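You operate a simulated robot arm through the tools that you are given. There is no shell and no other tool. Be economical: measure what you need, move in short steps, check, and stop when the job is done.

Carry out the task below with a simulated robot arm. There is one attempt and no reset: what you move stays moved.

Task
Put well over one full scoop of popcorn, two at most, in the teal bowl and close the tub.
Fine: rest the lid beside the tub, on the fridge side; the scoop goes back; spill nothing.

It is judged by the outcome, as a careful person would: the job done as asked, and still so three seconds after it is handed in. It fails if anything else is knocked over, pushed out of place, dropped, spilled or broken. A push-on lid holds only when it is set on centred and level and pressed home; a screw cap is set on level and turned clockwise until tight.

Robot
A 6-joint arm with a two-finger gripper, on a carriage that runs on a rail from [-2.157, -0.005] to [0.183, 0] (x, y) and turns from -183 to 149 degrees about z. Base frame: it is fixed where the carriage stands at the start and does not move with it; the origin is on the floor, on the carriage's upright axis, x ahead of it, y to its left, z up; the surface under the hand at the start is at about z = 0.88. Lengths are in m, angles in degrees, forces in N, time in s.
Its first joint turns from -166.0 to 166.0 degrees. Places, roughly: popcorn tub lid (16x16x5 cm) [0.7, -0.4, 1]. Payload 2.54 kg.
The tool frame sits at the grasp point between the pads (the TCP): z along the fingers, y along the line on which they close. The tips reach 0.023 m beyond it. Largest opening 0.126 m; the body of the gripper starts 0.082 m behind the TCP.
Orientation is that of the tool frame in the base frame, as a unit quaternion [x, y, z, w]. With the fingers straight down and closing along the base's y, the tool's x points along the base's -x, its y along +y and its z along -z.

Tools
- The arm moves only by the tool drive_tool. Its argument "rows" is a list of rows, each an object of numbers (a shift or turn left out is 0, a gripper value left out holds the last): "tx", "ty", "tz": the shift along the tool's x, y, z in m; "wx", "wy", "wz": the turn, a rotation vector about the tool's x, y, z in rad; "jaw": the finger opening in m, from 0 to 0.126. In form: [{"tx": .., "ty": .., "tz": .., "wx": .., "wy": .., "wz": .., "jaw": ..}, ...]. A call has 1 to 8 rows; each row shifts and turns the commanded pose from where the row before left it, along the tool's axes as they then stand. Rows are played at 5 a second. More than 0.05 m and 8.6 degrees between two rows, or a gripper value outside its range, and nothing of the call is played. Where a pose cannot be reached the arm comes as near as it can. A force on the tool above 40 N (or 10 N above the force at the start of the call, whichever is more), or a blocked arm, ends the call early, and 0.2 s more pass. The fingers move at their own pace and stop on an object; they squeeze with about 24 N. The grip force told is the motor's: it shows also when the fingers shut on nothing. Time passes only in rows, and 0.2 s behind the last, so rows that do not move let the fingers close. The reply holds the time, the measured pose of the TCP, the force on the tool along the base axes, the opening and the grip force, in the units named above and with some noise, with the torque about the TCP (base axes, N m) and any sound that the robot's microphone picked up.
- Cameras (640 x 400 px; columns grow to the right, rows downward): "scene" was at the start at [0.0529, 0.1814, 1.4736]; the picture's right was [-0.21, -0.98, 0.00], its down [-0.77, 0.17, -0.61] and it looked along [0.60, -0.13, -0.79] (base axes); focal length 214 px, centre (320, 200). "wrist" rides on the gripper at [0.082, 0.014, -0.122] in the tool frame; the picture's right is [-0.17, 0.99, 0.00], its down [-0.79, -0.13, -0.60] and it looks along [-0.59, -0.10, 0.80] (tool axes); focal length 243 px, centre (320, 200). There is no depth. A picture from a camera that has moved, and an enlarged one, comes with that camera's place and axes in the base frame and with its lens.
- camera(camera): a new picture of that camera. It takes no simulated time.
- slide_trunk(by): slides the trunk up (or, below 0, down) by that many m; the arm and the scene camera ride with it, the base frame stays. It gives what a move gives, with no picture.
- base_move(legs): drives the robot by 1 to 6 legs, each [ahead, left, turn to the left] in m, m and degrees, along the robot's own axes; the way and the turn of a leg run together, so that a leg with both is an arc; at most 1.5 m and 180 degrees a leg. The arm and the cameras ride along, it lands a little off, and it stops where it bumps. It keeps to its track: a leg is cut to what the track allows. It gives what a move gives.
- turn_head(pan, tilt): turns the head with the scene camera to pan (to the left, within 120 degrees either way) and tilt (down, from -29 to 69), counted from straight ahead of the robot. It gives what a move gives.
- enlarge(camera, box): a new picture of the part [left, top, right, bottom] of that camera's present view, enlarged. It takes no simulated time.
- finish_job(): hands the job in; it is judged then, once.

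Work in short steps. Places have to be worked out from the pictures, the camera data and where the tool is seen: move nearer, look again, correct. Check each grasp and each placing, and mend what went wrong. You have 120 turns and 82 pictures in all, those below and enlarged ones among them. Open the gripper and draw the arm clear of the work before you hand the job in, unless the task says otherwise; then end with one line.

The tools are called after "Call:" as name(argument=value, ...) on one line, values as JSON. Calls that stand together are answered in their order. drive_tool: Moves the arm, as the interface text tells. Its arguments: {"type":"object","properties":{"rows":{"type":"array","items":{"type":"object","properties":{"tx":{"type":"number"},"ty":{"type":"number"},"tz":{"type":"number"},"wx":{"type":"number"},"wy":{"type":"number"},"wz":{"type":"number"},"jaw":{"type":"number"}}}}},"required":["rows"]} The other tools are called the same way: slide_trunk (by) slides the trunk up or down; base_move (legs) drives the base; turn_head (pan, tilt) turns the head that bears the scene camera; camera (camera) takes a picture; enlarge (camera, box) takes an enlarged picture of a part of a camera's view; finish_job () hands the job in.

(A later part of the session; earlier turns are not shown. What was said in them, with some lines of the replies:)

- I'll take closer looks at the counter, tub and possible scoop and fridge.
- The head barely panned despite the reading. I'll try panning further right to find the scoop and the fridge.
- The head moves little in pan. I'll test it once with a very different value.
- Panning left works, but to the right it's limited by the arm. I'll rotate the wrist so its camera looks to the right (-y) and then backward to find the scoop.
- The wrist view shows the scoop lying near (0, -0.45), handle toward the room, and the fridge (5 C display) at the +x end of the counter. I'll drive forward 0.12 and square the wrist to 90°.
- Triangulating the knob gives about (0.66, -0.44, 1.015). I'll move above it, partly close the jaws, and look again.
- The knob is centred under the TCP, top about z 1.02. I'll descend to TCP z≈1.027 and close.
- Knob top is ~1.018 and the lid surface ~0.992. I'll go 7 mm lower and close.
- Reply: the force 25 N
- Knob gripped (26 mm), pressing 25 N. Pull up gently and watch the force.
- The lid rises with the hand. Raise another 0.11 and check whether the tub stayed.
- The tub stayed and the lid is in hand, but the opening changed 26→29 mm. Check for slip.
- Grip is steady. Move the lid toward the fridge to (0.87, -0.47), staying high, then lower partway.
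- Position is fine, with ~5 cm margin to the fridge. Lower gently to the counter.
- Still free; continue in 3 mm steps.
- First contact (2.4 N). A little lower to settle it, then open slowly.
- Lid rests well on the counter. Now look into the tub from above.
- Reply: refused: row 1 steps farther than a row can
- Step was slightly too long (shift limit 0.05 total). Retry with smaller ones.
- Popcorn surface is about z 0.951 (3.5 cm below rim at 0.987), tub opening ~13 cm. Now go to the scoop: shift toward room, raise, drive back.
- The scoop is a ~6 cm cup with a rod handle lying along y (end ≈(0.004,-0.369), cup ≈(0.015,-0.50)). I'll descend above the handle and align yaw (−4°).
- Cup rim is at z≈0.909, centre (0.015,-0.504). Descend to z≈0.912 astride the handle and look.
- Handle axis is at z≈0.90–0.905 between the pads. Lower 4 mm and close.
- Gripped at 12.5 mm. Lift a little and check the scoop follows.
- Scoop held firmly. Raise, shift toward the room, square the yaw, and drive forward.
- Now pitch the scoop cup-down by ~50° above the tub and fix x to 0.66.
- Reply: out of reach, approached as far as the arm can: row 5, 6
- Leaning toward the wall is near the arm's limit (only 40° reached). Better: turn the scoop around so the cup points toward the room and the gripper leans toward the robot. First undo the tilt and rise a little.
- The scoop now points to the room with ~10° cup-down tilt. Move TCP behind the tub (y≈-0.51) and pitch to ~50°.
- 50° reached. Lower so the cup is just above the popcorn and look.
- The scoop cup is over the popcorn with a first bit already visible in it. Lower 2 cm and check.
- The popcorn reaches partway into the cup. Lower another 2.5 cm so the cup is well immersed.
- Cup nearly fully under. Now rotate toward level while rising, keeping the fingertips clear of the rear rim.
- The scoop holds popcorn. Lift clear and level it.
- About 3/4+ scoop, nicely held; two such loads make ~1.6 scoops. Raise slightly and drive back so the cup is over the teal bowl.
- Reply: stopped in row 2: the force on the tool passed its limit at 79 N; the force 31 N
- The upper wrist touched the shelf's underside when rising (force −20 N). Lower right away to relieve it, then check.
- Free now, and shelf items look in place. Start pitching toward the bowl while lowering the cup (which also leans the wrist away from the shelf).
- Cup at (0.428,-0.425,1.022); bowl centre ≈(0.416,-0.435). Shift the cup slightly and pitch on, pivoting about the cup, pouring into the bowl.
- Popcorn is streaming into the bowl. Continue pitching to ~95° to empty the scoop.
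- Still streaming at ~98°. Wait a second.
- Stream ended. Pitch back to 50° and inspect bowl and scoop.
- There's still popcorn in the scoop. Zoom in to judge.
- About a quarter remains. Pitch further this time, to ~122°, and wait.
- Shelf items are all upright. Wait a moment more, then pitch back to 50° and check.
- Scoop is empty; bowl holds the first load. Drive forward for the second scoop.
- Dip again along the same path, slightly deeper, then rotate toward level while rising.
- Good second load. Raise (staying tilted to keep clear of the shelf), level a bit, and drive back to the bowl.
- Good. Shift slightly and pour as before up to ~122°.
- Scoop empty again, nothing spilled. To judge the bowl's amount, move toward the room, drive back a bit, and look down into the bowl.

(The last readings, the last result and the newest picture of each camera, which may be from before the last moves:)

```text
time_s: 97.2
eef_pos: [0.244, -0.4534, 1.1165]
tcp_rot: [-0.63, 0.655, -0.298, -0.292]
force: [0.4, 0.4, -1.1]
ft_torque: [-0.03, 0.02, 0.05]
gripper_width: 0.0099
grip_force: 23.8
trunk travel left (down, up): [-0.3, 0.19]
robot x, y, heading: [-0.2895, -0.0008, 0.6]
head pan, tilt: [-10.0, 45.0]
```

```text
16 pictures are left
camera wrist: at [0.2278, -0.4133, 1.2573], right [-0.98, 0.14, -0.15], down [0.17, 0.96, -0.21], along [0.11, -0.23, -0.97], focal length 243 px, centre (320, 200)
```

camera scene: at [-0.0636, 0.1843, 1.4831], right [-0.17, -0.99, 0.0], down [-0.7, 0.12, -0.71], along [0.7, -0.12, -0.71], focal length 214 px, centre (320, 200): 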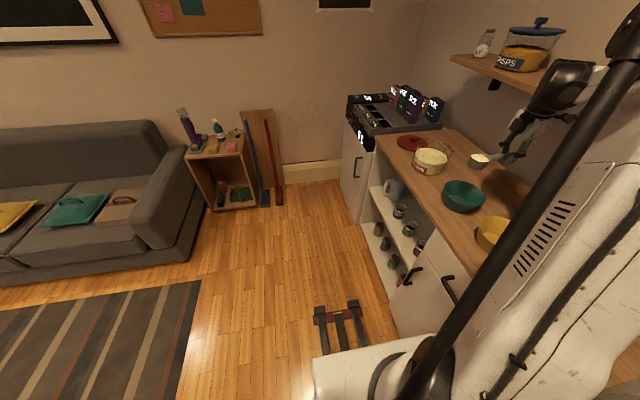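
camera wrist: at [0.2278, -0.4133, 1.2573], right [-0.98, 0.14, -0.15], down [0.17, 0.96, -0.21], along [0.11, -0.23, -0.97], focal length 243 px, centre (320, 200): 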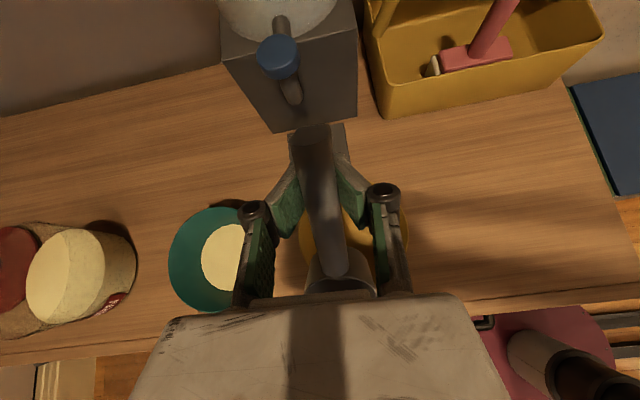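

Bowl contains two roughly ¾–0.9 loads (≈1.5–1.7 scoops). Now return the scoop: move toward the room, undo the pitch, then yaw 180° back.

Call:
drive_tool(rows=[{"tx": -0.032, "tz": -0.036}, {"wy": -0.1434}, {"wy": -0.1434}, {"wy": -0.1434}, {"wy": -0.1434}, {"wy": -0.1434}, {"wy": -0.1434}, {}])

Call:
drive_tool(rows=[{"wz": 0.149}, {"wz": 0.149}, {"wz": 0.149}, {"wz": 0.149}, {"wz": 0.149}, {"wz": 0.149}, {"wz": 0.149}, {"wz": 0.149}])

Call:
drive_tool(rows=[{"wz": 0.149}, {"wz": 0.149}, {"wz": 0.149}, {"wz": 0.149}, {"wz": 0.149}, {"wz": 0.149}, {"wz": 0.149}, {"wz": 0.149}])

Call:
drive_tool(rows=[{"wz": 0.149}, {"wz": 0.149}, {"wz": 0.149}, {"wz": 0.149}, {}])

```text
time_s: 99.0
eef_pos: [0.2448, -0.4065, 1.1146]
tcp_rot: [-0.697, 0.717, -0.008, 0.008]
force: [0.7, 0.1, -0.2]
ft_torque: [0.0, -0.01, 0.01]
gripper_width: 0.01
grip_force: 24.4
trunk travel left (down, up): [-0.3, 0.19]
robot x, y, heading: [-0.2864, -0.0008, 0.6]
head pan, tilt: [-10.0, 45.0]
```

```text
time_s: 100.8
eef_pos: [0.2463, -0.4047, 1.1148]
tcp_rot: [-0.173, 0.985, -0.003, 0.011]
force: [-0.2, 0.3, -0.7]
ft_torque: [-0.02, 0.04, 0.03]
gripper_width: 0.0097
grip_force: 24.4
trunk travel left (down, up): [-0.3, 0.19]
robot x, y, heading: [-0.2933, 0.0012, 0.3]
head pan, tilt: [-10.0, 45.0]
```

```text
time_s: 102.6
eef_pos: [0.246, -0.4046, 1.115]
tcp_rot: [0.41, 0.912, 0.004, 0.011]
force: [-0.2, -0.7, -0.2]
ft_torque: [0.02, -0.02, -0.02]
gripper_width: 0.0095
grip_force: 24.3
trunk travel left (down, up): [-0.3, 0.19]
robot x, y, heading: [-0.2918, -0.002, 0.3]
head pan, tilt: [-10.0, 45.0]
```

```text
time_s: 103.8
eef_pos: [0.2466, -0.4058, 1.1142]
tcp_rot: [0.659, 0.752, 0.007, 0.008]
force: [0.2, 0.9, -0.1]
ft_torque: [0.05, 0.01, -0.02]
gripper_width: 0.0093
grip_force: 23.9
trunk travel left (down, up): [-0.3, 0.19]
robot x, y, heading: [-0.2907, 0.0041, 0.4]
head pan, tilt: [-10.0, 45.0]
```

Now drive back to the scoop's place, finalize yaw, and check the view.

Call:
base_move(legs=[[-0.24, 0, 0]])

Call:
drive_tool(rows=[{"wz": 0.061, "tz": 0.04}, {"tz": 0.045}, {"tz": 0.045}, {"tz": 0.03}, {}])

Call:
camera(camera="wrist")

```text
time_s: 105.6
eef_pos: [0.0103, -0.4047, 1.1148]
tcp_rot: [0.657, 0.754, 0.007, 0.008]
force: [0.3, 0.3, -0.4]
ft_torque: [0.03, 0.01, -0.02]
gripper_width: 0.0092
grip_force: 24.1
trunk travel left (down, up): [-0.3, 0.19]
robot x, y, heading: [-0.529, -0.0039, 0.7]
head pan, tilt: [-10.0, 45.0]
```

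```text
time_s: 106.8
eef_pos: [0.0142, -0.4058, 0.9543]
tcp_rot: [0.68, 0.733, 0.007, 0.009]
force: [0.5, -0.1, -0.8]
ft_torque: [0.1, 0.04, -0.01]
gripper_width: 0.009
grip_force: 23.8
trunk travel left (down, up): [-0.3, 0.19]
robot x, y, heading: [-0.5282, -0.0047, 0.5]
head pan, tilt: [-10.0, 45.0]
```

```text
15 pictures are left
camera wrist: at [0.0192, -0.322, 1.0761], right [1.0, -0.09, 0.02], down [-0.09, -0.8, 0.6], along [-0.04, -0.6, -0.8], focal length 243 px, centre (320, 200)
```

wrist: 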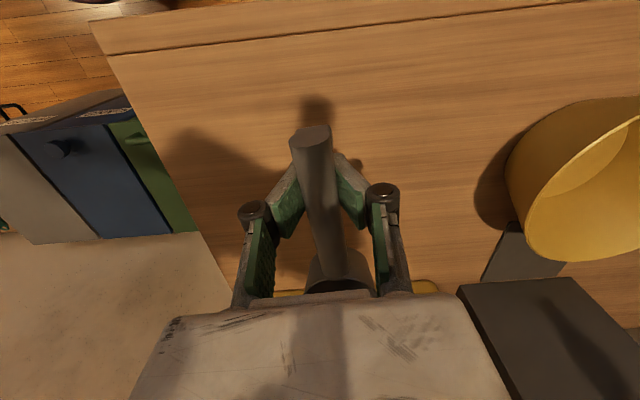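

Scoop sits as before in the hand. Correct x by −7 mm, level by 1°, and lower gently.

Call:
drive_tool(rows=[{"ty": -0.007, "wx": 0.021, "tz": 0.02}, {"tz": 0.015}, {"tz": 0.006}, {}])

Call:
drive_tool(rows=[{"tz": 0.003}, {}])

```text
time_s: 107.8
eef_pos: [0.007, -0.4064, 0.9148]
tcp_rot: [0.68, 0.733, -0.001, 0.003]
force: [-0.1, 1.2, -0.1]
ft_torque: [0.03, 0.0, 0.02]
gripper_width: 0.0089
grip_force: 23.7
trunk travel left (down, up): [-0.3, 0.19]
robot x, y, heading: [-0.5275, -0.0023, 0.4]
head pan, tilt: [-10.0, 45.0]
```

```text
time_s: 108.4
eef_pos: [0.0074, -0.4057, 0.9112]
tcp_rot: [0.68, 0.733, -0.001, 0.001]
force: [0.2, 0.0, 0.1]
ft_torque: [0.02, -0.04, 0.01]
gripper_width: 0.009
grip_force: 23.8
trunk travel left (down, up): [-0.3, 0.19]
robot x, y, heading: [-0.5318, -0.0019, 0.5]
head pan, tilt: [-10.0, 45.0]
```

Call:
drive_tool(rows=[{"tz": 0.003}, {}])

Call:
drive_tool(rows=[{"tz": 0.002}, {}])

```text
time_s: 109.0
eef_pos: [0.0091, -0.4051, 0.9084]
tcp_rot: [0.68, 0.733, -0.001, 0.001]
force: [-0.5, -0.5, 0.0]
ft_torque: [0.02, 0.01, -0.03]
gripper_width: 0.0087
grip_force: 24.3
trunk travel left (down, up): [-0.3, 0.19]
robot x, y, heading: [-0.527, 0.0024, 0.3]
head pan, tilt: [-10.0, 45.0]
```

```text
time_s: 109.6
eef_pos: [0.0077, -0.4056, 0.9067]
tcp_rot: [0.68, 0.733, -0.001, 0.001]
force: [-0.5, 0.8, -0.2]
ft_torque: [0.04, 0.01, 0.01]
gripper_width: 0.0087
grip_force: 24.2
trunk travel left (down, up): [-0.3, 0.19]
robot x, y, heading: [-0.5274, -0.0018, 0.3]
head pan, tilt: [-10.0, 45.0]
```

No contact yet; continue in 1.5 mm steps.

Call:
drive_tool(rows=[{"tz": 0.0015}, {}])

Call:
drive_tool(rows=[{"tz": 0.0015}, {}])

Call:
enlarge(camera="wrist", box=[200, 60, 456, 300])

```text
time_s: 110.2
eef_pos: [0.0087, -0.406, 0.9049]
tcp_rot: [0.68, 0.733, -0.002, 0.001]
force: [-0.7, -0.2, -0.3]
ft_torque: [0.03, -0.03, -0.02]
gripper_width: 0.0087
grip_force: 24.3
trunk travel left (down, up): [-0.3, 0.19]
robot x, y, heading: [-0.5318, -0.0027, 0.3]
head pan, tilt: [-10.0, 45.0]
```

```text
time_s: 110.8
eef_pos: [0.0054, -0.4057, 0.9039]
tcp_rot: [0.68, 0.733, -0.001, 0.001]
force: [0.3, 0.6, 2.5]
ft_torque: [-0.23, 0.02, 0.1]
gripper_width: 0.0085
grip_force: 24.2
trunk travel left (down, up): [-0.3, 0.19]
robot x, y, heading: [-0.5278, -0.003, 0.3]
head pan, tilt: [-10.0, 45.0]
```

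```text
1.67 times, centred on (328, 180) of wrist
camera zoom: at [0.0136, -0.3211, 1.0245], right [1.0, -0.09, 0.0], down [-0.07, -0.8, 0.6], along [-0.05, -0.6, -0.8], focal length 404 px, centre (307, 233)
```

zoom: 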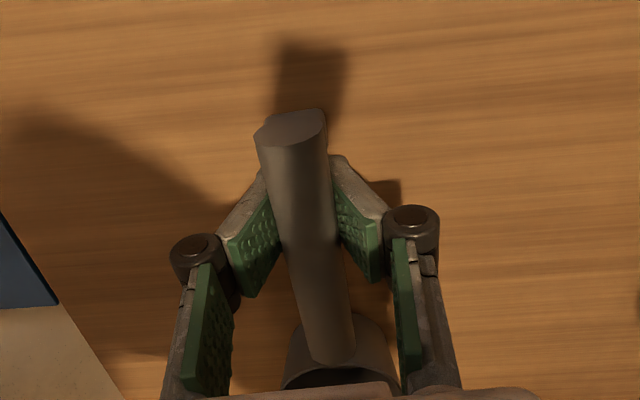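

Contact. Open slowly and withdraw upward.

Call:
drive_tool(rows=[{"jaw": 0.014}, {"jaw": 0.025}, {"jaw": 0.045}, {"jaw": 0.06}, {}])

Call:
drive_tool(rows=[{"tz": -0.03}, {"tz": -0.045}, {"tz": -0.045}, {"tz": -0.045}, {"tz": -0.045}, {"tz": -0.045}, {}])

Call:
camera(camera="wrist")

```text
time_s: 112.0
eef_pos: [0.0072, -0.4054, 0.904]
tcp_rot: [0.681, 0.733, -0.001, 0.002]
force: [1.5, 0.3, 1.3]
ft_torque: [0.0, 0.08, 0.0]
gripper_width: 0.0595
grip_force: 0.1
trunk travel left (down, up): [-0.3, 0.19]
robot x, y, heading: [-0.5293, -0.0032, 0.5]
head pan, tilt: [-10.0, 45.0]
```

```text
time_s: 113.6
eef_pos: [0.0073, -0.402, 1.1583]
tcp_rot: [0.68, 0.733, 0.0, 0.002]
force: [0.2, -0.3, 0.1]
ft_torque: [-0.06, -0.01, -0.03]
gripper_width: 0.0601
grip_force: 0.1
trunk travel left (down, up): [-0.3, 0.19]
robot x, y, heading: [-0.5228, 0.0007, 0.5]
head pan, tilt: [-10.0, 45.0]
```

```text
13 pictures are left
camera wrist: at [0.014, -0.3179, 1.2798], right [1.0, -0.09, 0.0], down [-0.07, -0.8, 0.6], along [-0.05, -0.6, -0.8], focal length 243 px, centre (320, 200)
```

wrist: 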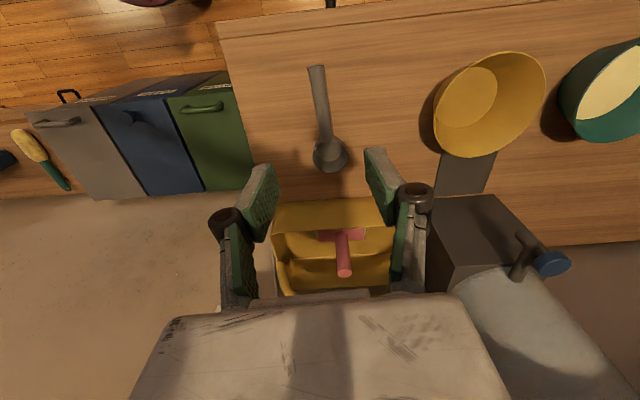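

Scoop is back in its spot. Drive forward to the lid.

Call:
base_move(legs=[[0.645, 0, 0]])

Call:
drive_tool(rows=[{"wz": 0.07}, {"ty": 0.045, "tx": -0.014}, {"ty": 0.045, "tx": -0.014}, {"ty": 0.045, "tx": -0.014}, {"ty": 0.045, "tx": -0.014}, {"ty": 0.03, "tx": -0.012}, {"tz": 0.045}, {}])

```text
time_s: 117.2
eef_pos: [0.6621, -0.4024, 1.158]
tcp_rot: [0.681, 0.733, -0.002, 0.001]
force: [0.5, 0.5, -0.7]
ft_torque: [0.01, 0.01, -0.01]
gripper_width: 0.0603
grip_force: 0.0
trunk travel left (down, up): [-0.3, 0.19]
robot x, y, heading: [0.1257, 0.0013, 0.3]
head pan, tilt: [-10.0, 45.0]
```

```text
time_s: 119.0
eef_pos: [0.8724, -0.4709, 1.1117]
tcp_rot: [0.706, 0.708, -0.001, 0.002]
force: [-0.4, 0.3, -0.4]
ft_torque: [0.01, -0.06, 0.03]
gripper_width: 0.0599
grip_force: 0.1
trunk travel left (down, up): [-0.3, 0.19]
robot x, y, heading: [0.1253, -0.0022, 0.4]
head pan, tilt: [-10.0, 45.0]
```

Lower to just above the knob and check alignment.

Call:
drive_tool(rows=[{"ty": -0.003, "tz": 0.045}, {"tz": 0.045}, {"tz": 0.045}, {"tz": 0.025}, {}])

Call:
camera(camera="wrist")

```text
time_s: 120.2
eef_pos: [0.8683, -0.4701, 0.9532]
tcp_rot: [0.707, 0.707, -0.001, 0.001]
force: [0.3, -0.3, 0.1]
ft_torque: [0.02, 0.0, -0.03]
gripper_width: 0.0603
grip_force: 0.2
trunk travel left (down, up): [-0.3, 0.19]
robot x, y, heading: [0.1234, 0.0083, 0.2]
head pan, tilt: [-10.0, 45.0]
```

```text
12 pictures are left
camera wrist: at [0.8811, -0.3866, 1.0742], right [0.99, -0.16, 0.0], down [-0.13, -0.79, 0.6], along [-0.1, -0.59, -0.8], focal length 243 px, centre (320, 200)
```

wrist: 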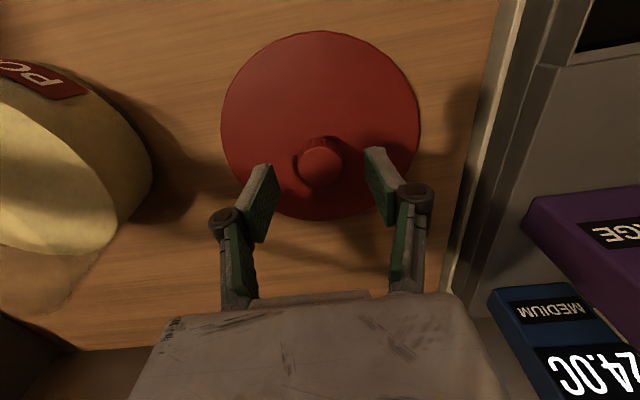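

Centred. Lower to the earlier release height (0.919) and grip.

Call:
drive_tool(rows=[{"tz": 0.02}, {"tz": 0.014}, {"jaw": 0.04}, {"jaw": 0.0}, {}, {}, {}])

Call:
drive_tool(rows=[{"tz": -0.005}, {"tz": -0.01}, {"tz": -0.03}, {"tz": -0.045}, {"tz": -0.045}, {"tz": -0.03}, {}])

Call:
camera(camera="wrist")

```text
time_s: 121.8
eef_pos: [0.8681, -0.4707, 0.9191]
tcp_rot: [0.707, 0.708, 0.0, 0.002]
force: [0.2, -0.7, -0.1]
ft_torque: [0.0, 0.02, -0.02]
gripper_width: 0.0281
grip_force: 23.7
trunk travel left (down, up): [-0.3, 0.19]
robot x, y, heading: [0.1249, -0.0002, 0.4]
head pan, tilt: [-10.0, 45.0]
```

```text
time_s: 123.4
eef_pos: [0.8682, -0.4684, 1.0827]
tcp_rot: [0.707, 0.707, -0.001, 0.002]
force: [0.0, -0.9, -0.8]
ft_torque: [-0.02, -0.05, -0.03]
gripper_width: 0.0278
grip_force: 23.8
trunk travel left (down, up): [-0.3, 0.19]
robot x, y, heading: [0.1259, -0.001, 0.4]
head pan, tilt: [-10.0, 45.0]
```

```text
11 pictures are left
camera wrist: at [0.8803, -0.3853, 1.204], right [0.99, -0.16, 0.0], down [-0.13, -0.79, 0.6], along [-0.1, -0.59, -0.8], focal length 243 px, centre (320, 200)
```

wrist: 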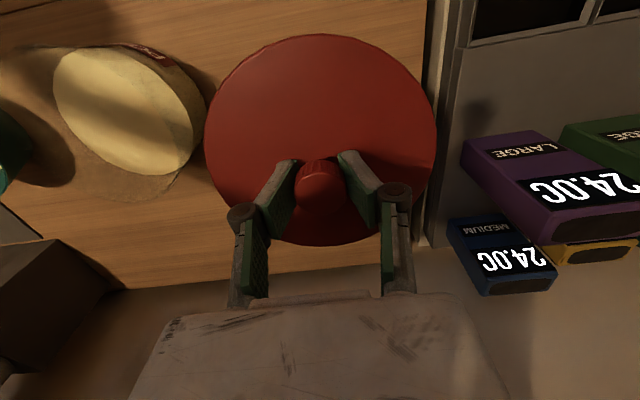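

Lid held level. Carry it back over the tub at (0.6606, -0.440).

Call:
drive_tool(rows=[{"tz": -0.02, "ty": -0.03}, {"ty": -0.045, "tx": 0.007}, {"ty": -0.045, "tx": 0.007}, {"ty": -0.045, "tx": 0.007}, {"ty": -0.0426, "tx": 0.0075}, {}])

Call:
camera(camera="wrist")

Call:
enlarge(camera="scene", box=[410, 100, 530, 220])

```text
time_s: 124.8
eef_pos: [0.6588, -0.4408, 1.1041]
tcp_rot: [0.707, 0.708, -0.001, 0.002]
force: [0.5, 0.0, -0.9]
ft_torque: [-0.02, 0.0, 0.0]
gripper_width: 0.0277
grip_force: 24.1
trunk travel left (down, up): [-0.3, 0.19]
robot x, y, heading: [0.1255, -0.0003, 0.1]
head pan, tilt: [-10.0, 45.0]
```

```text
10 pictures are left
camera wrist: at [0.6715, -0.3565, 1.2252], right [0.99, -0.16, 0.0], down [-0.13, -0.79, 0.6], along [-0.1, -0.59, -0.8], focal length 243 px, centre (320, 200)
```

wrist: 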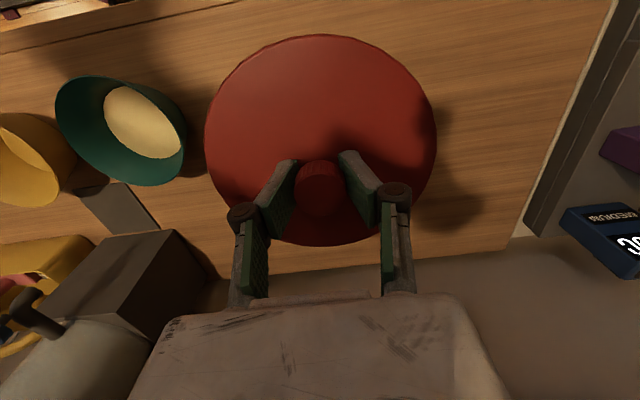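

```text
3.33 times, centred on (470, 160) of scene
camera zoom: at [0.1837, 0.1844, 1.4833], right [-0.17, -0.99, 0.0], down [-0.7, 0.12, -0.71], along [0.7, -0.12, -0.71], focal length 715 px, centre (-180, 333)
```

zoom: 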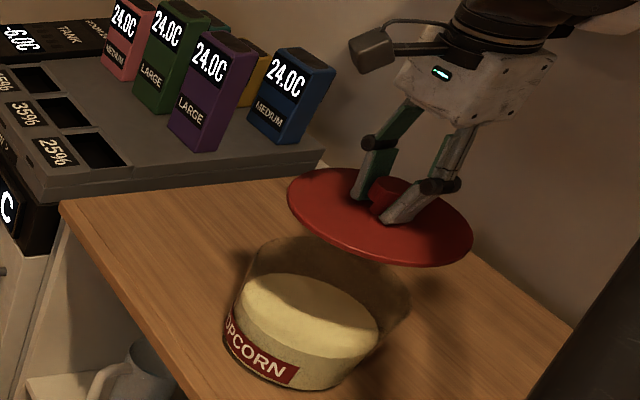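

Aligned. Lower toward the rim in small steps.

Call:
drive_tool(rows=[{"tz": 0.03, "ty": 0.0015}, {"tz": 0.025}, {"tz": 0.008}, {}])

Call:
drive_tool(rows=[{"tz": 0.004}, {}])

Call:
drive_tool(rows=[{"tz": 0.004}, {}])

```text
time_s: 125.8
eef_pos: [0.6607, -0.4419, 1.0403]
tcp_rot: [0.707, 0.708, -0.001, 0.002]
force: [0.5, 0.7, 0.4]
ft_torque: [-0.01, 0.0, 0.01]
gripper_width: 0.0276
grip_force: 24.2
trunk travel left (down, up): [-0.3, 0.19]
robot x, y, heading: [0.1257, -0.0013, 0.2]
head pan, tilt: [-10.0, 45.0]
```

```text
time_s: 126.4
eef_pos: [0.661, -0.4428, 1.0367]
tcp_rot: [0.706, 0.708, -0.001, 0.001]
force: [0.0, 0.1, 0.1]
ft_torque: [-0.01, 0.0, -0.02]
gripper_width: 0.0276
grip_force: 24.3
trunk travel left (down, up): [-0.3, 0.19]
robot x, y, heading: [0.1267, -0.0001, 0.2]
head pan, tilt: [-10.0, 45.0]
```

```text
time_s: 127.0
eef_pos: [0.6613, -0.4424, 1.0327]
tcp_rot: [0.707, 0.708, -0.001, 0.002]
force: [-1.0, -0.2, 0.1]
ft_torque: [0.0, 0.01, 0.04]
gripper_width: 0.0278
grip_force: 24.4
trunk travel left (down, up): [-0.3, 0.19]
robot x, y, heading: [0.1247, 0.0017, 0.6]
head pan, tilt: [-10.0, 45.0]
```

Call:
drive_tool(rows=[{"tz": 0.003}, {}])

Call:
drive_tool(rows=[{"tz": 0.003}, {}])

Call:
drive_tool(rows=[{"tz": 0.002}, {}])

```text
time_s: 127.6
eef_pos: [0.6619, -0.4432, 1.0302]
tcp_rot: [0.707, 0.707, -0.001, 0.002]
force: [-0.5, 0.2, -1.2]
ft_torque: [0.0, -0.03, -0.02]
gripper_width: 0.0279
grip_force: 24.3
trunk travel left (down, up): [-0.3, 0.19]
robot x, y, heading: [0.1272, 0.0031, 0.2]
head pan, tilt: [-10.0, 45.0]
```

```text
time_s: 128.2
eef_pos: [0.6608, -0.4423, 1.0281]
tcp_rot: [0.706, 0.708, -0.001, 0.002]
force: [-1.1, 0.7, 4.7]
ft_torque: [-0.31, -0.06, -0.09]
gripper_width: 0.0273
grip_force: 23.5
trunk travel left (down, up): [-0.3, 0.19]
robot x, y, heading: [0.1254, -0.001, 0.4]
head pan, tilt: [-10.0, 45.0]
```

```text
time_s: 128.8
eef_pos: [0.6615, -0.4424, 1.0246]
tcp_rot: [0.706, 0.708, 0.0, 0.001]
force: [-1.6, 0.7, 5.9]
ft_torque: [-0.31, -0.07, -0.06]
gripper_width: 0.027
grip_force: 24.4
trunk travel left (down, up): [-0.3, 0.19]
robot x, y, heading: [0.1229, 0.0028, 0.5]
head pan, tilt: [-10.0, 45.0]
```

Contact, slightly biased to the wall side. Look before pressing.

Call:
enlarge(camera="scene", box=[420, 120, 500, 200])

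Call:
camera(camera="wrist")

```text
5.00 times, centred on (460, 160) of scene
camera zoom: at [0.1838, 0.1844, 1.4833], right [-0.17, -0.99, 0.0], down [-0.7, 0.12, -0.71], along [0.7, -0.12, -0.71], focal length 1072 px, centre (-380, 400)
```

zoom: 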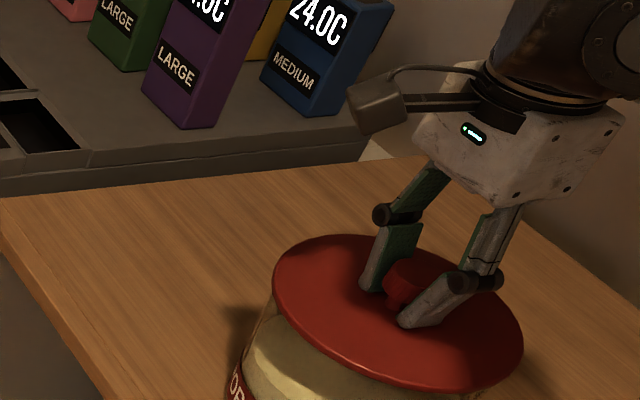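

```text
7 pictures are left
camera wrist: at [0.6733, -0.3586, 1.147], right [0.99, -0.16, 0.0], down [-0.13, -0.79, 0.6], along [-0.1, -0.59, -0.8], focal length 243 px, centre (320, 200)
```

wrist: 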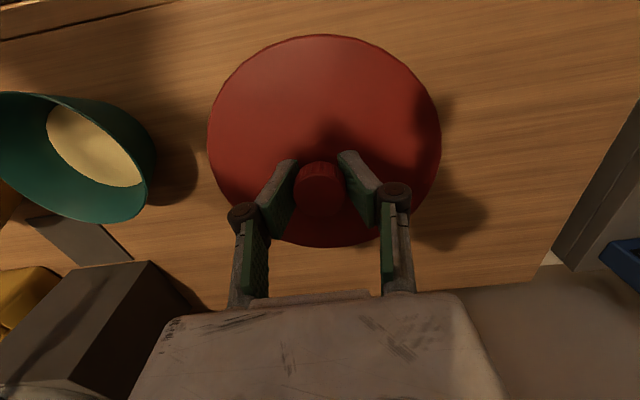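

Nearly seated. Release so it settles, rise, then press the knob top down with closed fingers at the centre.

Call:
drive_tool(rows=[{"jaw": 0.035}, {"jaw": 0.05}, {"jaw": 0.06}, {"tz": -0.03}, {"tz": -0.02}, {"jaw": 0.0}, {}, {}])

Call:
camera(camera="wrist")

```text
time_s: 130.6
eef_pos: [0.6627, -0.4419, 1.0739]
tcp_rot: [0.707, 0.708, -0.001, 0.002]
force: [-0.1, 0.5, 0.8]
ft_torque: [0.04, 0.0, -0.01]
gripper_width: 0.0001
grip_force: 24.0
trunk travel left (down, up): [-0.3, 0.19]
robot x, y, heading: [0.1282, 0.0006, 0.4]
head pan, tilt: [-10.0, 45.0]
```

```text
6 pictures are left
camera wrist: at [0.6748, -0.3591, 1.1954], right [0.99, -0.16, 0.0], down [-0.13, -0.79, 0.6], along [-0.1, -0.59, -0.8], focal length 243 px, centre (320, 200)
```

wrist: 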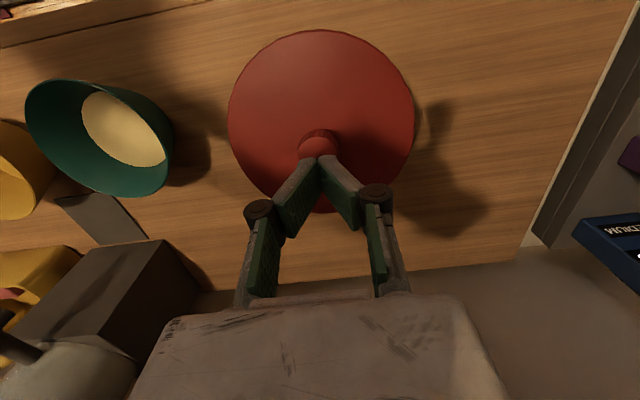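

Lid sits centred (within ~2 mm). Press on the knob's top with the closed fingertips.

Call:
drive_tool(rows=[{"tz": 0.02, "tx": -0.002, "ty": -0.001}, {"tz": 0.006}, {"tz": 0.003}, {}])

Call:
drive_tool(rows=[{"tz": 0.003}, {"tz": 0.002}, {}])

Call:
drive_tool(rows=[{"tz": 0.002}, {"tz": 0.002}, {}])

```text
time_s: 131.5
eef_pos: [0.6596, -0.4441, 1.05]
tcp_rot: [0.706, 0.708, -0.001, 0.002]
force: [0.7, -0.6, 27.5]
ft_torque: [0.1, -0.05, 0.0]
gripper_width: 0.006
grip_force: 24.4
trunk travel left (down, up): [-0.3, 0.19]
robot x, y, heading: [0.1251, 0.0011, 0.6]
head pan, tilt: [-10.0, 45.0]
stopped in row 4: the force on the tool passed its limit at 43 N (the readings are from after the stop); the commanded pose is now the measured one
```

```text
time_s: 131.8
eef_pos: [0.6605, -0.4447, 1.0499]
tcp_rot: [0.707, 0.708, -0.001, 0.004]
force: [-1.1, 2.3, 27.3]
ft_torque: [0.11, -0.04, -0.04]
gripper_width: 0.0058
grip_force: 24.4
trunk travel left (down, up): [-0.3, 0.19]
robot x, y, heading: [0.1277, 0.0024, 0.5]
head pan, tilt: [-10.0, 45.0]
stopped in row 1: the force on the tool passed its limit at 45 N (the readings are from after the stop); the commanded pose is now the measured one
```

```text
time_s: 132.2
eef_pos: [0.6598, -0.4457, 1.0495]
tcp_rot: [0.707, 0.707, -0.001, 0.004]
force: [-1.4, 2.4, 28.2]
ft_torque: [0.16, -0.03, 0.02]
gripper_width: 0.0061
grip_force: 23.8
trunk travel left (down, up): [-0.3, 0.19]
robot x, y, heading: [0.1243, 0.0009, 0.4]
head pan, tilt: [-10.0, 45.0]
stopped in row 1: the force on the tool passed its limit at 44 N (the readings are from after the stop); the commanded pose is now the measured one
```

Pressed with ~45 N. Rise to the same viewpoint as the original closed picture (z 1.132) for a direct comparison.

Call:
drive_tool(rows=[{"tz": -0.04, "jaw": 0.03}, {"tz": -0.0427, "ty": 0.0008, "tx": 0.005, "jaw": 0.07}, {}, {}])

Call:
camera(camera="wrist")

```text
time_s: 133.2
eef_pos: [0.661, -0.4421, 1.1307]
tcp_rot: [0.707, 0.708, -0.001, 0.003]
force: [0.3, -0.5, -0.7]
ft_torque: [-0.01, 0.01, -0.01]
gripper_width: 0.0704
grip_force: 0.1
trunk travel left (down, up): [-0.3, 0.19]
robot x, y, heading: [0.1259, 0.002, 0.2]
head pan, tilt: [-10.0, 45.0]
```

```text
5 pictures are left
camera wrist: at [0.6731, -0.3581, 1.2508], right [0.99, -0.16, 0.0], down [-0.13, -0.79, 0.6], along [-0.1, -0.59, -0.8], focal length 243 px, centre (320, 200)
```

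wrist: 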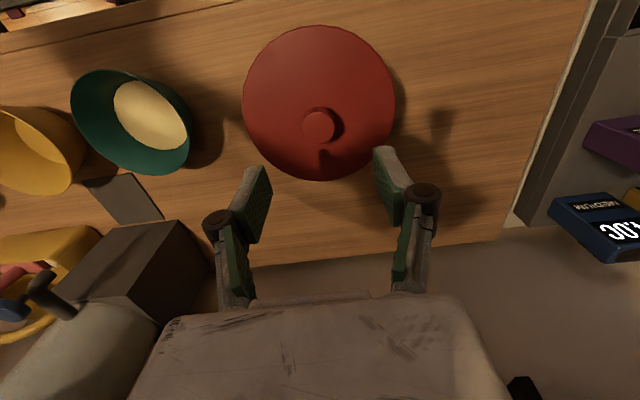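

Lid appears within ~2 mm of its original height. Zoom the scene camera to see whether it's level and home.

Call:
enlarge(camera="scene", box=[420, 130, 490, 210])

```text
5.00 times, centred on (455, 170) of scene
camera zoom: at [0.1844, 0.1839, 1.4833], right [-0.17, -0.99, 0.0], down [-0.7, 0.12, -0.71], along [0.7, -0.12, -0.71], focal length 1072 px, centre (-355, 350)
```

zoom: 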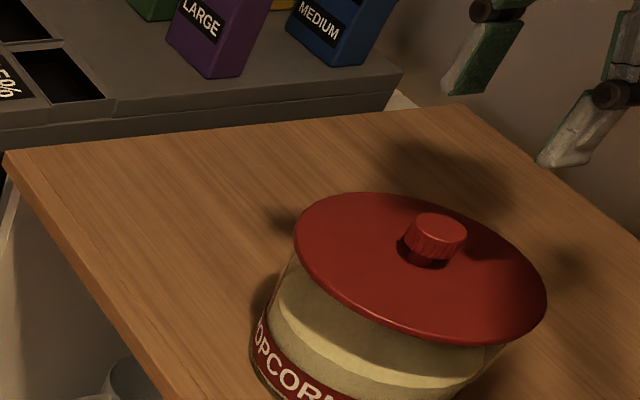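

It looks level. To ensure it's pressed home, press both open fingertips symmetrically on the lid either side of the knob.

Call:
drive_tool(rows=[{"tz": 0.045}, {"tz": 0.045}, {"tz": 0.01}, {}])

Call:
drive_tool(rows=[{"tz": 0.003}, {"tz": 0.003}, {"tz": 0.003}, {"tz": 0.003}, {"tz": 0.003}, {"tz": 0.003}, {}])

```text
time_s: 134.2
eef_pos: [0.6627, -0.4412, 1.0306]
tcp_rot: [0.707, 0.707, 0.0, 0.004]
force: [-0.9, 0.3, 0.0]
ft_torque: [0.02, 0.01, 0.02]
gripper_width: 0.0701
grip_force: 0.1
trunk travel left (down, up): [-0.3, 0.19]
robot x, y, heading: [0.1229, -0.0004, 0.3]
head pan, tilt: [-10.0, 45.0]
```

```text
time_s: 135.4
eef_pos: [0.6592, -0.4414, 1.0216]
tcp_rot: [0.707, 0.707, -0.001, 0.004]
force: [-13.5, 0.7, 57.1]
ft_torque: [0.41, 1.09, 0.29]
gripper_width: 0.0466
grip_force: 17.8
trunk travel left (down, up): [-0.3, 0.19]
robot x, y, heading: [0.1231, 0.0037, 0.3]
head pan, tilt: [-10.0, 45.0]
stopped in row 6: the force on the tool passed its limit at 48 N (the readings are from after the stop); the commanded pose is now the measured one
```

57 N applied, though the fingers slid inward. Withdraw upward carefully and re-check from the same viewpoint.

Call:
drive_tool(rows=[{"tz": -0.01}, {"tz": -0.03, "jaw": 0.07}, {"tz": -0.045}, {"tz": -0.0245}, {}])

Call:
camera(camera="wrist")

```text
time_s: 136.6
eef_pos: [0.6605, -0.4425, 1.1264]
tcp_rot: [0.706, 0.708, 0.0, 0.003]
force: [0.0, -0.3, 0.0]
ft_torque: [-0.01, -0.01, -0.02]
gripper_width: 0.0701
grip_force: 0.0
trunk travel left (down, up): [-0.3, 0.19]
robot x, y, heading: [0.1279, -0.0004, 0.3]
head pan, tilt: [-10.0, 45.0]
```

```text
3 pictures are left
camera wrist: at [0.6739, -0.3583, 1.2475], right [0.99, -0.16, 0.0], down [-0.13, -0.79, 0.6], along [-0.1, -0.59, -0.8], focal length 243 px, centre (320, 200)
```

wrist: 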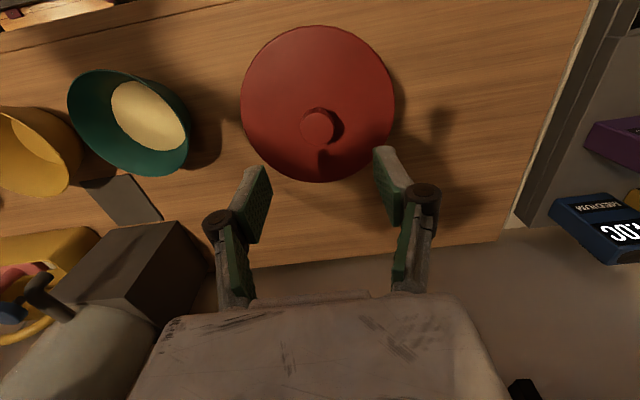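

Now matches the original closed height. One more centred press on the knob with closed fingers to confirm it's home and compare heights.

Call:
drive_tool(rows=[{"jaw": 0.0}, {}, {}, {"tz": 0.04, "tx": -0.002}, {"tz": 0.028}, {}])

Call:
drive_tool(rows=[{"tz": 0.003}, {"tz": 0.003}, {"tz": 0.003}, {"tz": 0.003}, {"tz": 0.003}, {"tz": 0.003}, {"tz": 0.003}])

```text
time_s: 138.0
eef_pos: [0.6631, -0.4442, 1.0569]
tcp_rot: [0.706, 0.708, 0.0, 0.003]
force: [0.5, 0.0, 0.0]
ft_torque: [0.07, 0.0, -0.03]
gripper_width: 0.0001
grip_force: 23.9
trunk travel left (down, up): [-0.3, 0.19]
robot x, y, heading: [0.1247, 0.0003, 0.1]
head pan, tilt: [-10.0, 45.0]
```

```text
time_s: 139.1
eef_pos: [0.6632, -0.4436, 1.0493]
tcp_rot: [0.707, 0.707, -0.001, 0.005]
force: [-0.1, -0.2, 27.5]
ft_torque: [0.04, -0.02, 0.01]
gripper_width: 0.0061
grip_force: 24.1
trunk travel left (down, up): [-0.3, 0.19]
robot x, y, heading: [0.1292, 0.0022, 0.5]
head pan, tilt: [-10.0, 45.0]
stopped in row 5: the force on the tool passed its limit at 45 N (the readings are from after the stop); the commanded pose is now the measured one
```

Same stop height with balanced torque: the lid is firmly home. Withdraw, open the gripper, and draw the arm clear.

Call:
drive_tool(rows=[{"tz": -0.03}, {"tz": -0.04, "jaw": 0.05}, {"tz": -0.04, "jaw": 0.1}, {"tz": -0.03, "tx": 0.03}, {"tx": 0.045}, {"tx": 0.045}, {"tx": 0.04}, {}])

Call:
base_move(legs=[[-0.3, 0, 0]])

Call:
enlarge(camera="scene", box=[380, 60, 540, 240])

```text
time_s: 140.9
eef_pos: [0.6624, -0.283, 1.1869]
tcp_rot: [0.707, 0.707, 0.0, 0.003]
force: [0.2, 0.3, -0.3]
ft_torque: [-0.04, -0.02, 0.03]
gripper_width: 0.0998
grip_force: 0.0
trunk travel left (down, up): [-0.3, 0.19]
robot x, y, heading: [0.1265, -0.001, 0.4]
head pan, tilt: [-10.0, 45.0]
```

```text
time_s: 142.9
eef_pos: [0.364, -0.2865, 1.186]
tcp_rot: [0.708, 0.706, 0.0, 0.004]
force: [0.3, 0.2, 0.5]
ft_torque: [0.04, 0.02, -0.03]
gripper_width: 0.1002
grip_force: 0.1
trunk travel left (down, up): [-0.3, 0.19]
robot x, y, heading: [-0.1712, 0.0011, 0.4]
head pan, tilt: [-10.0, 45.0]
```

```text
2.22 times, centred on (460, 150) of scene
camera zoom: at [-0.1118, 0.1832, 1.4833], right [-0.17, -0.99, 0.0], down [-0.7, 0.12, -0.71], along [0.7, -0.12, -0.71], focal length 477 px, centre (9, 311)
```

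zoom: 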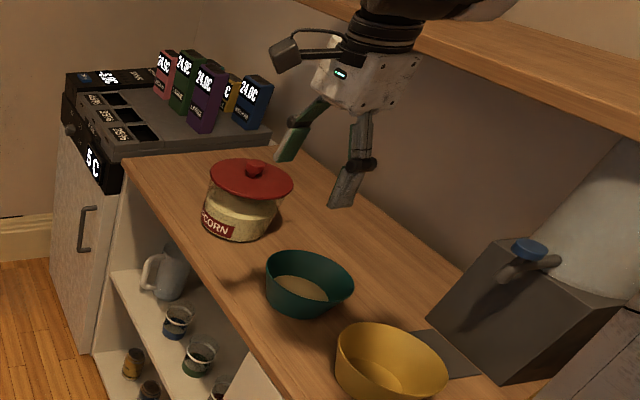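

The tub is closed, the bowl holds the popcorn, the scoop is back, and the arm is clear. Handing in.

Call:
finish_job()

```text
The job is handed in.
```

I put two scoop loads of popcorn in the teal bowl, about 1.5–1.7 scoops judging by eye, and closed the tub. While I scooped, the lid rested on the fridge side of the tub. I then pressed it back on with about 45 N; it looks level and at its original height, but I did not tug it to test the hold. The scoop is back where it lay, and I saw no spills. The wrist bumped and rubbed along the underside of the shelf once, but everything on the shelf stayed upright.
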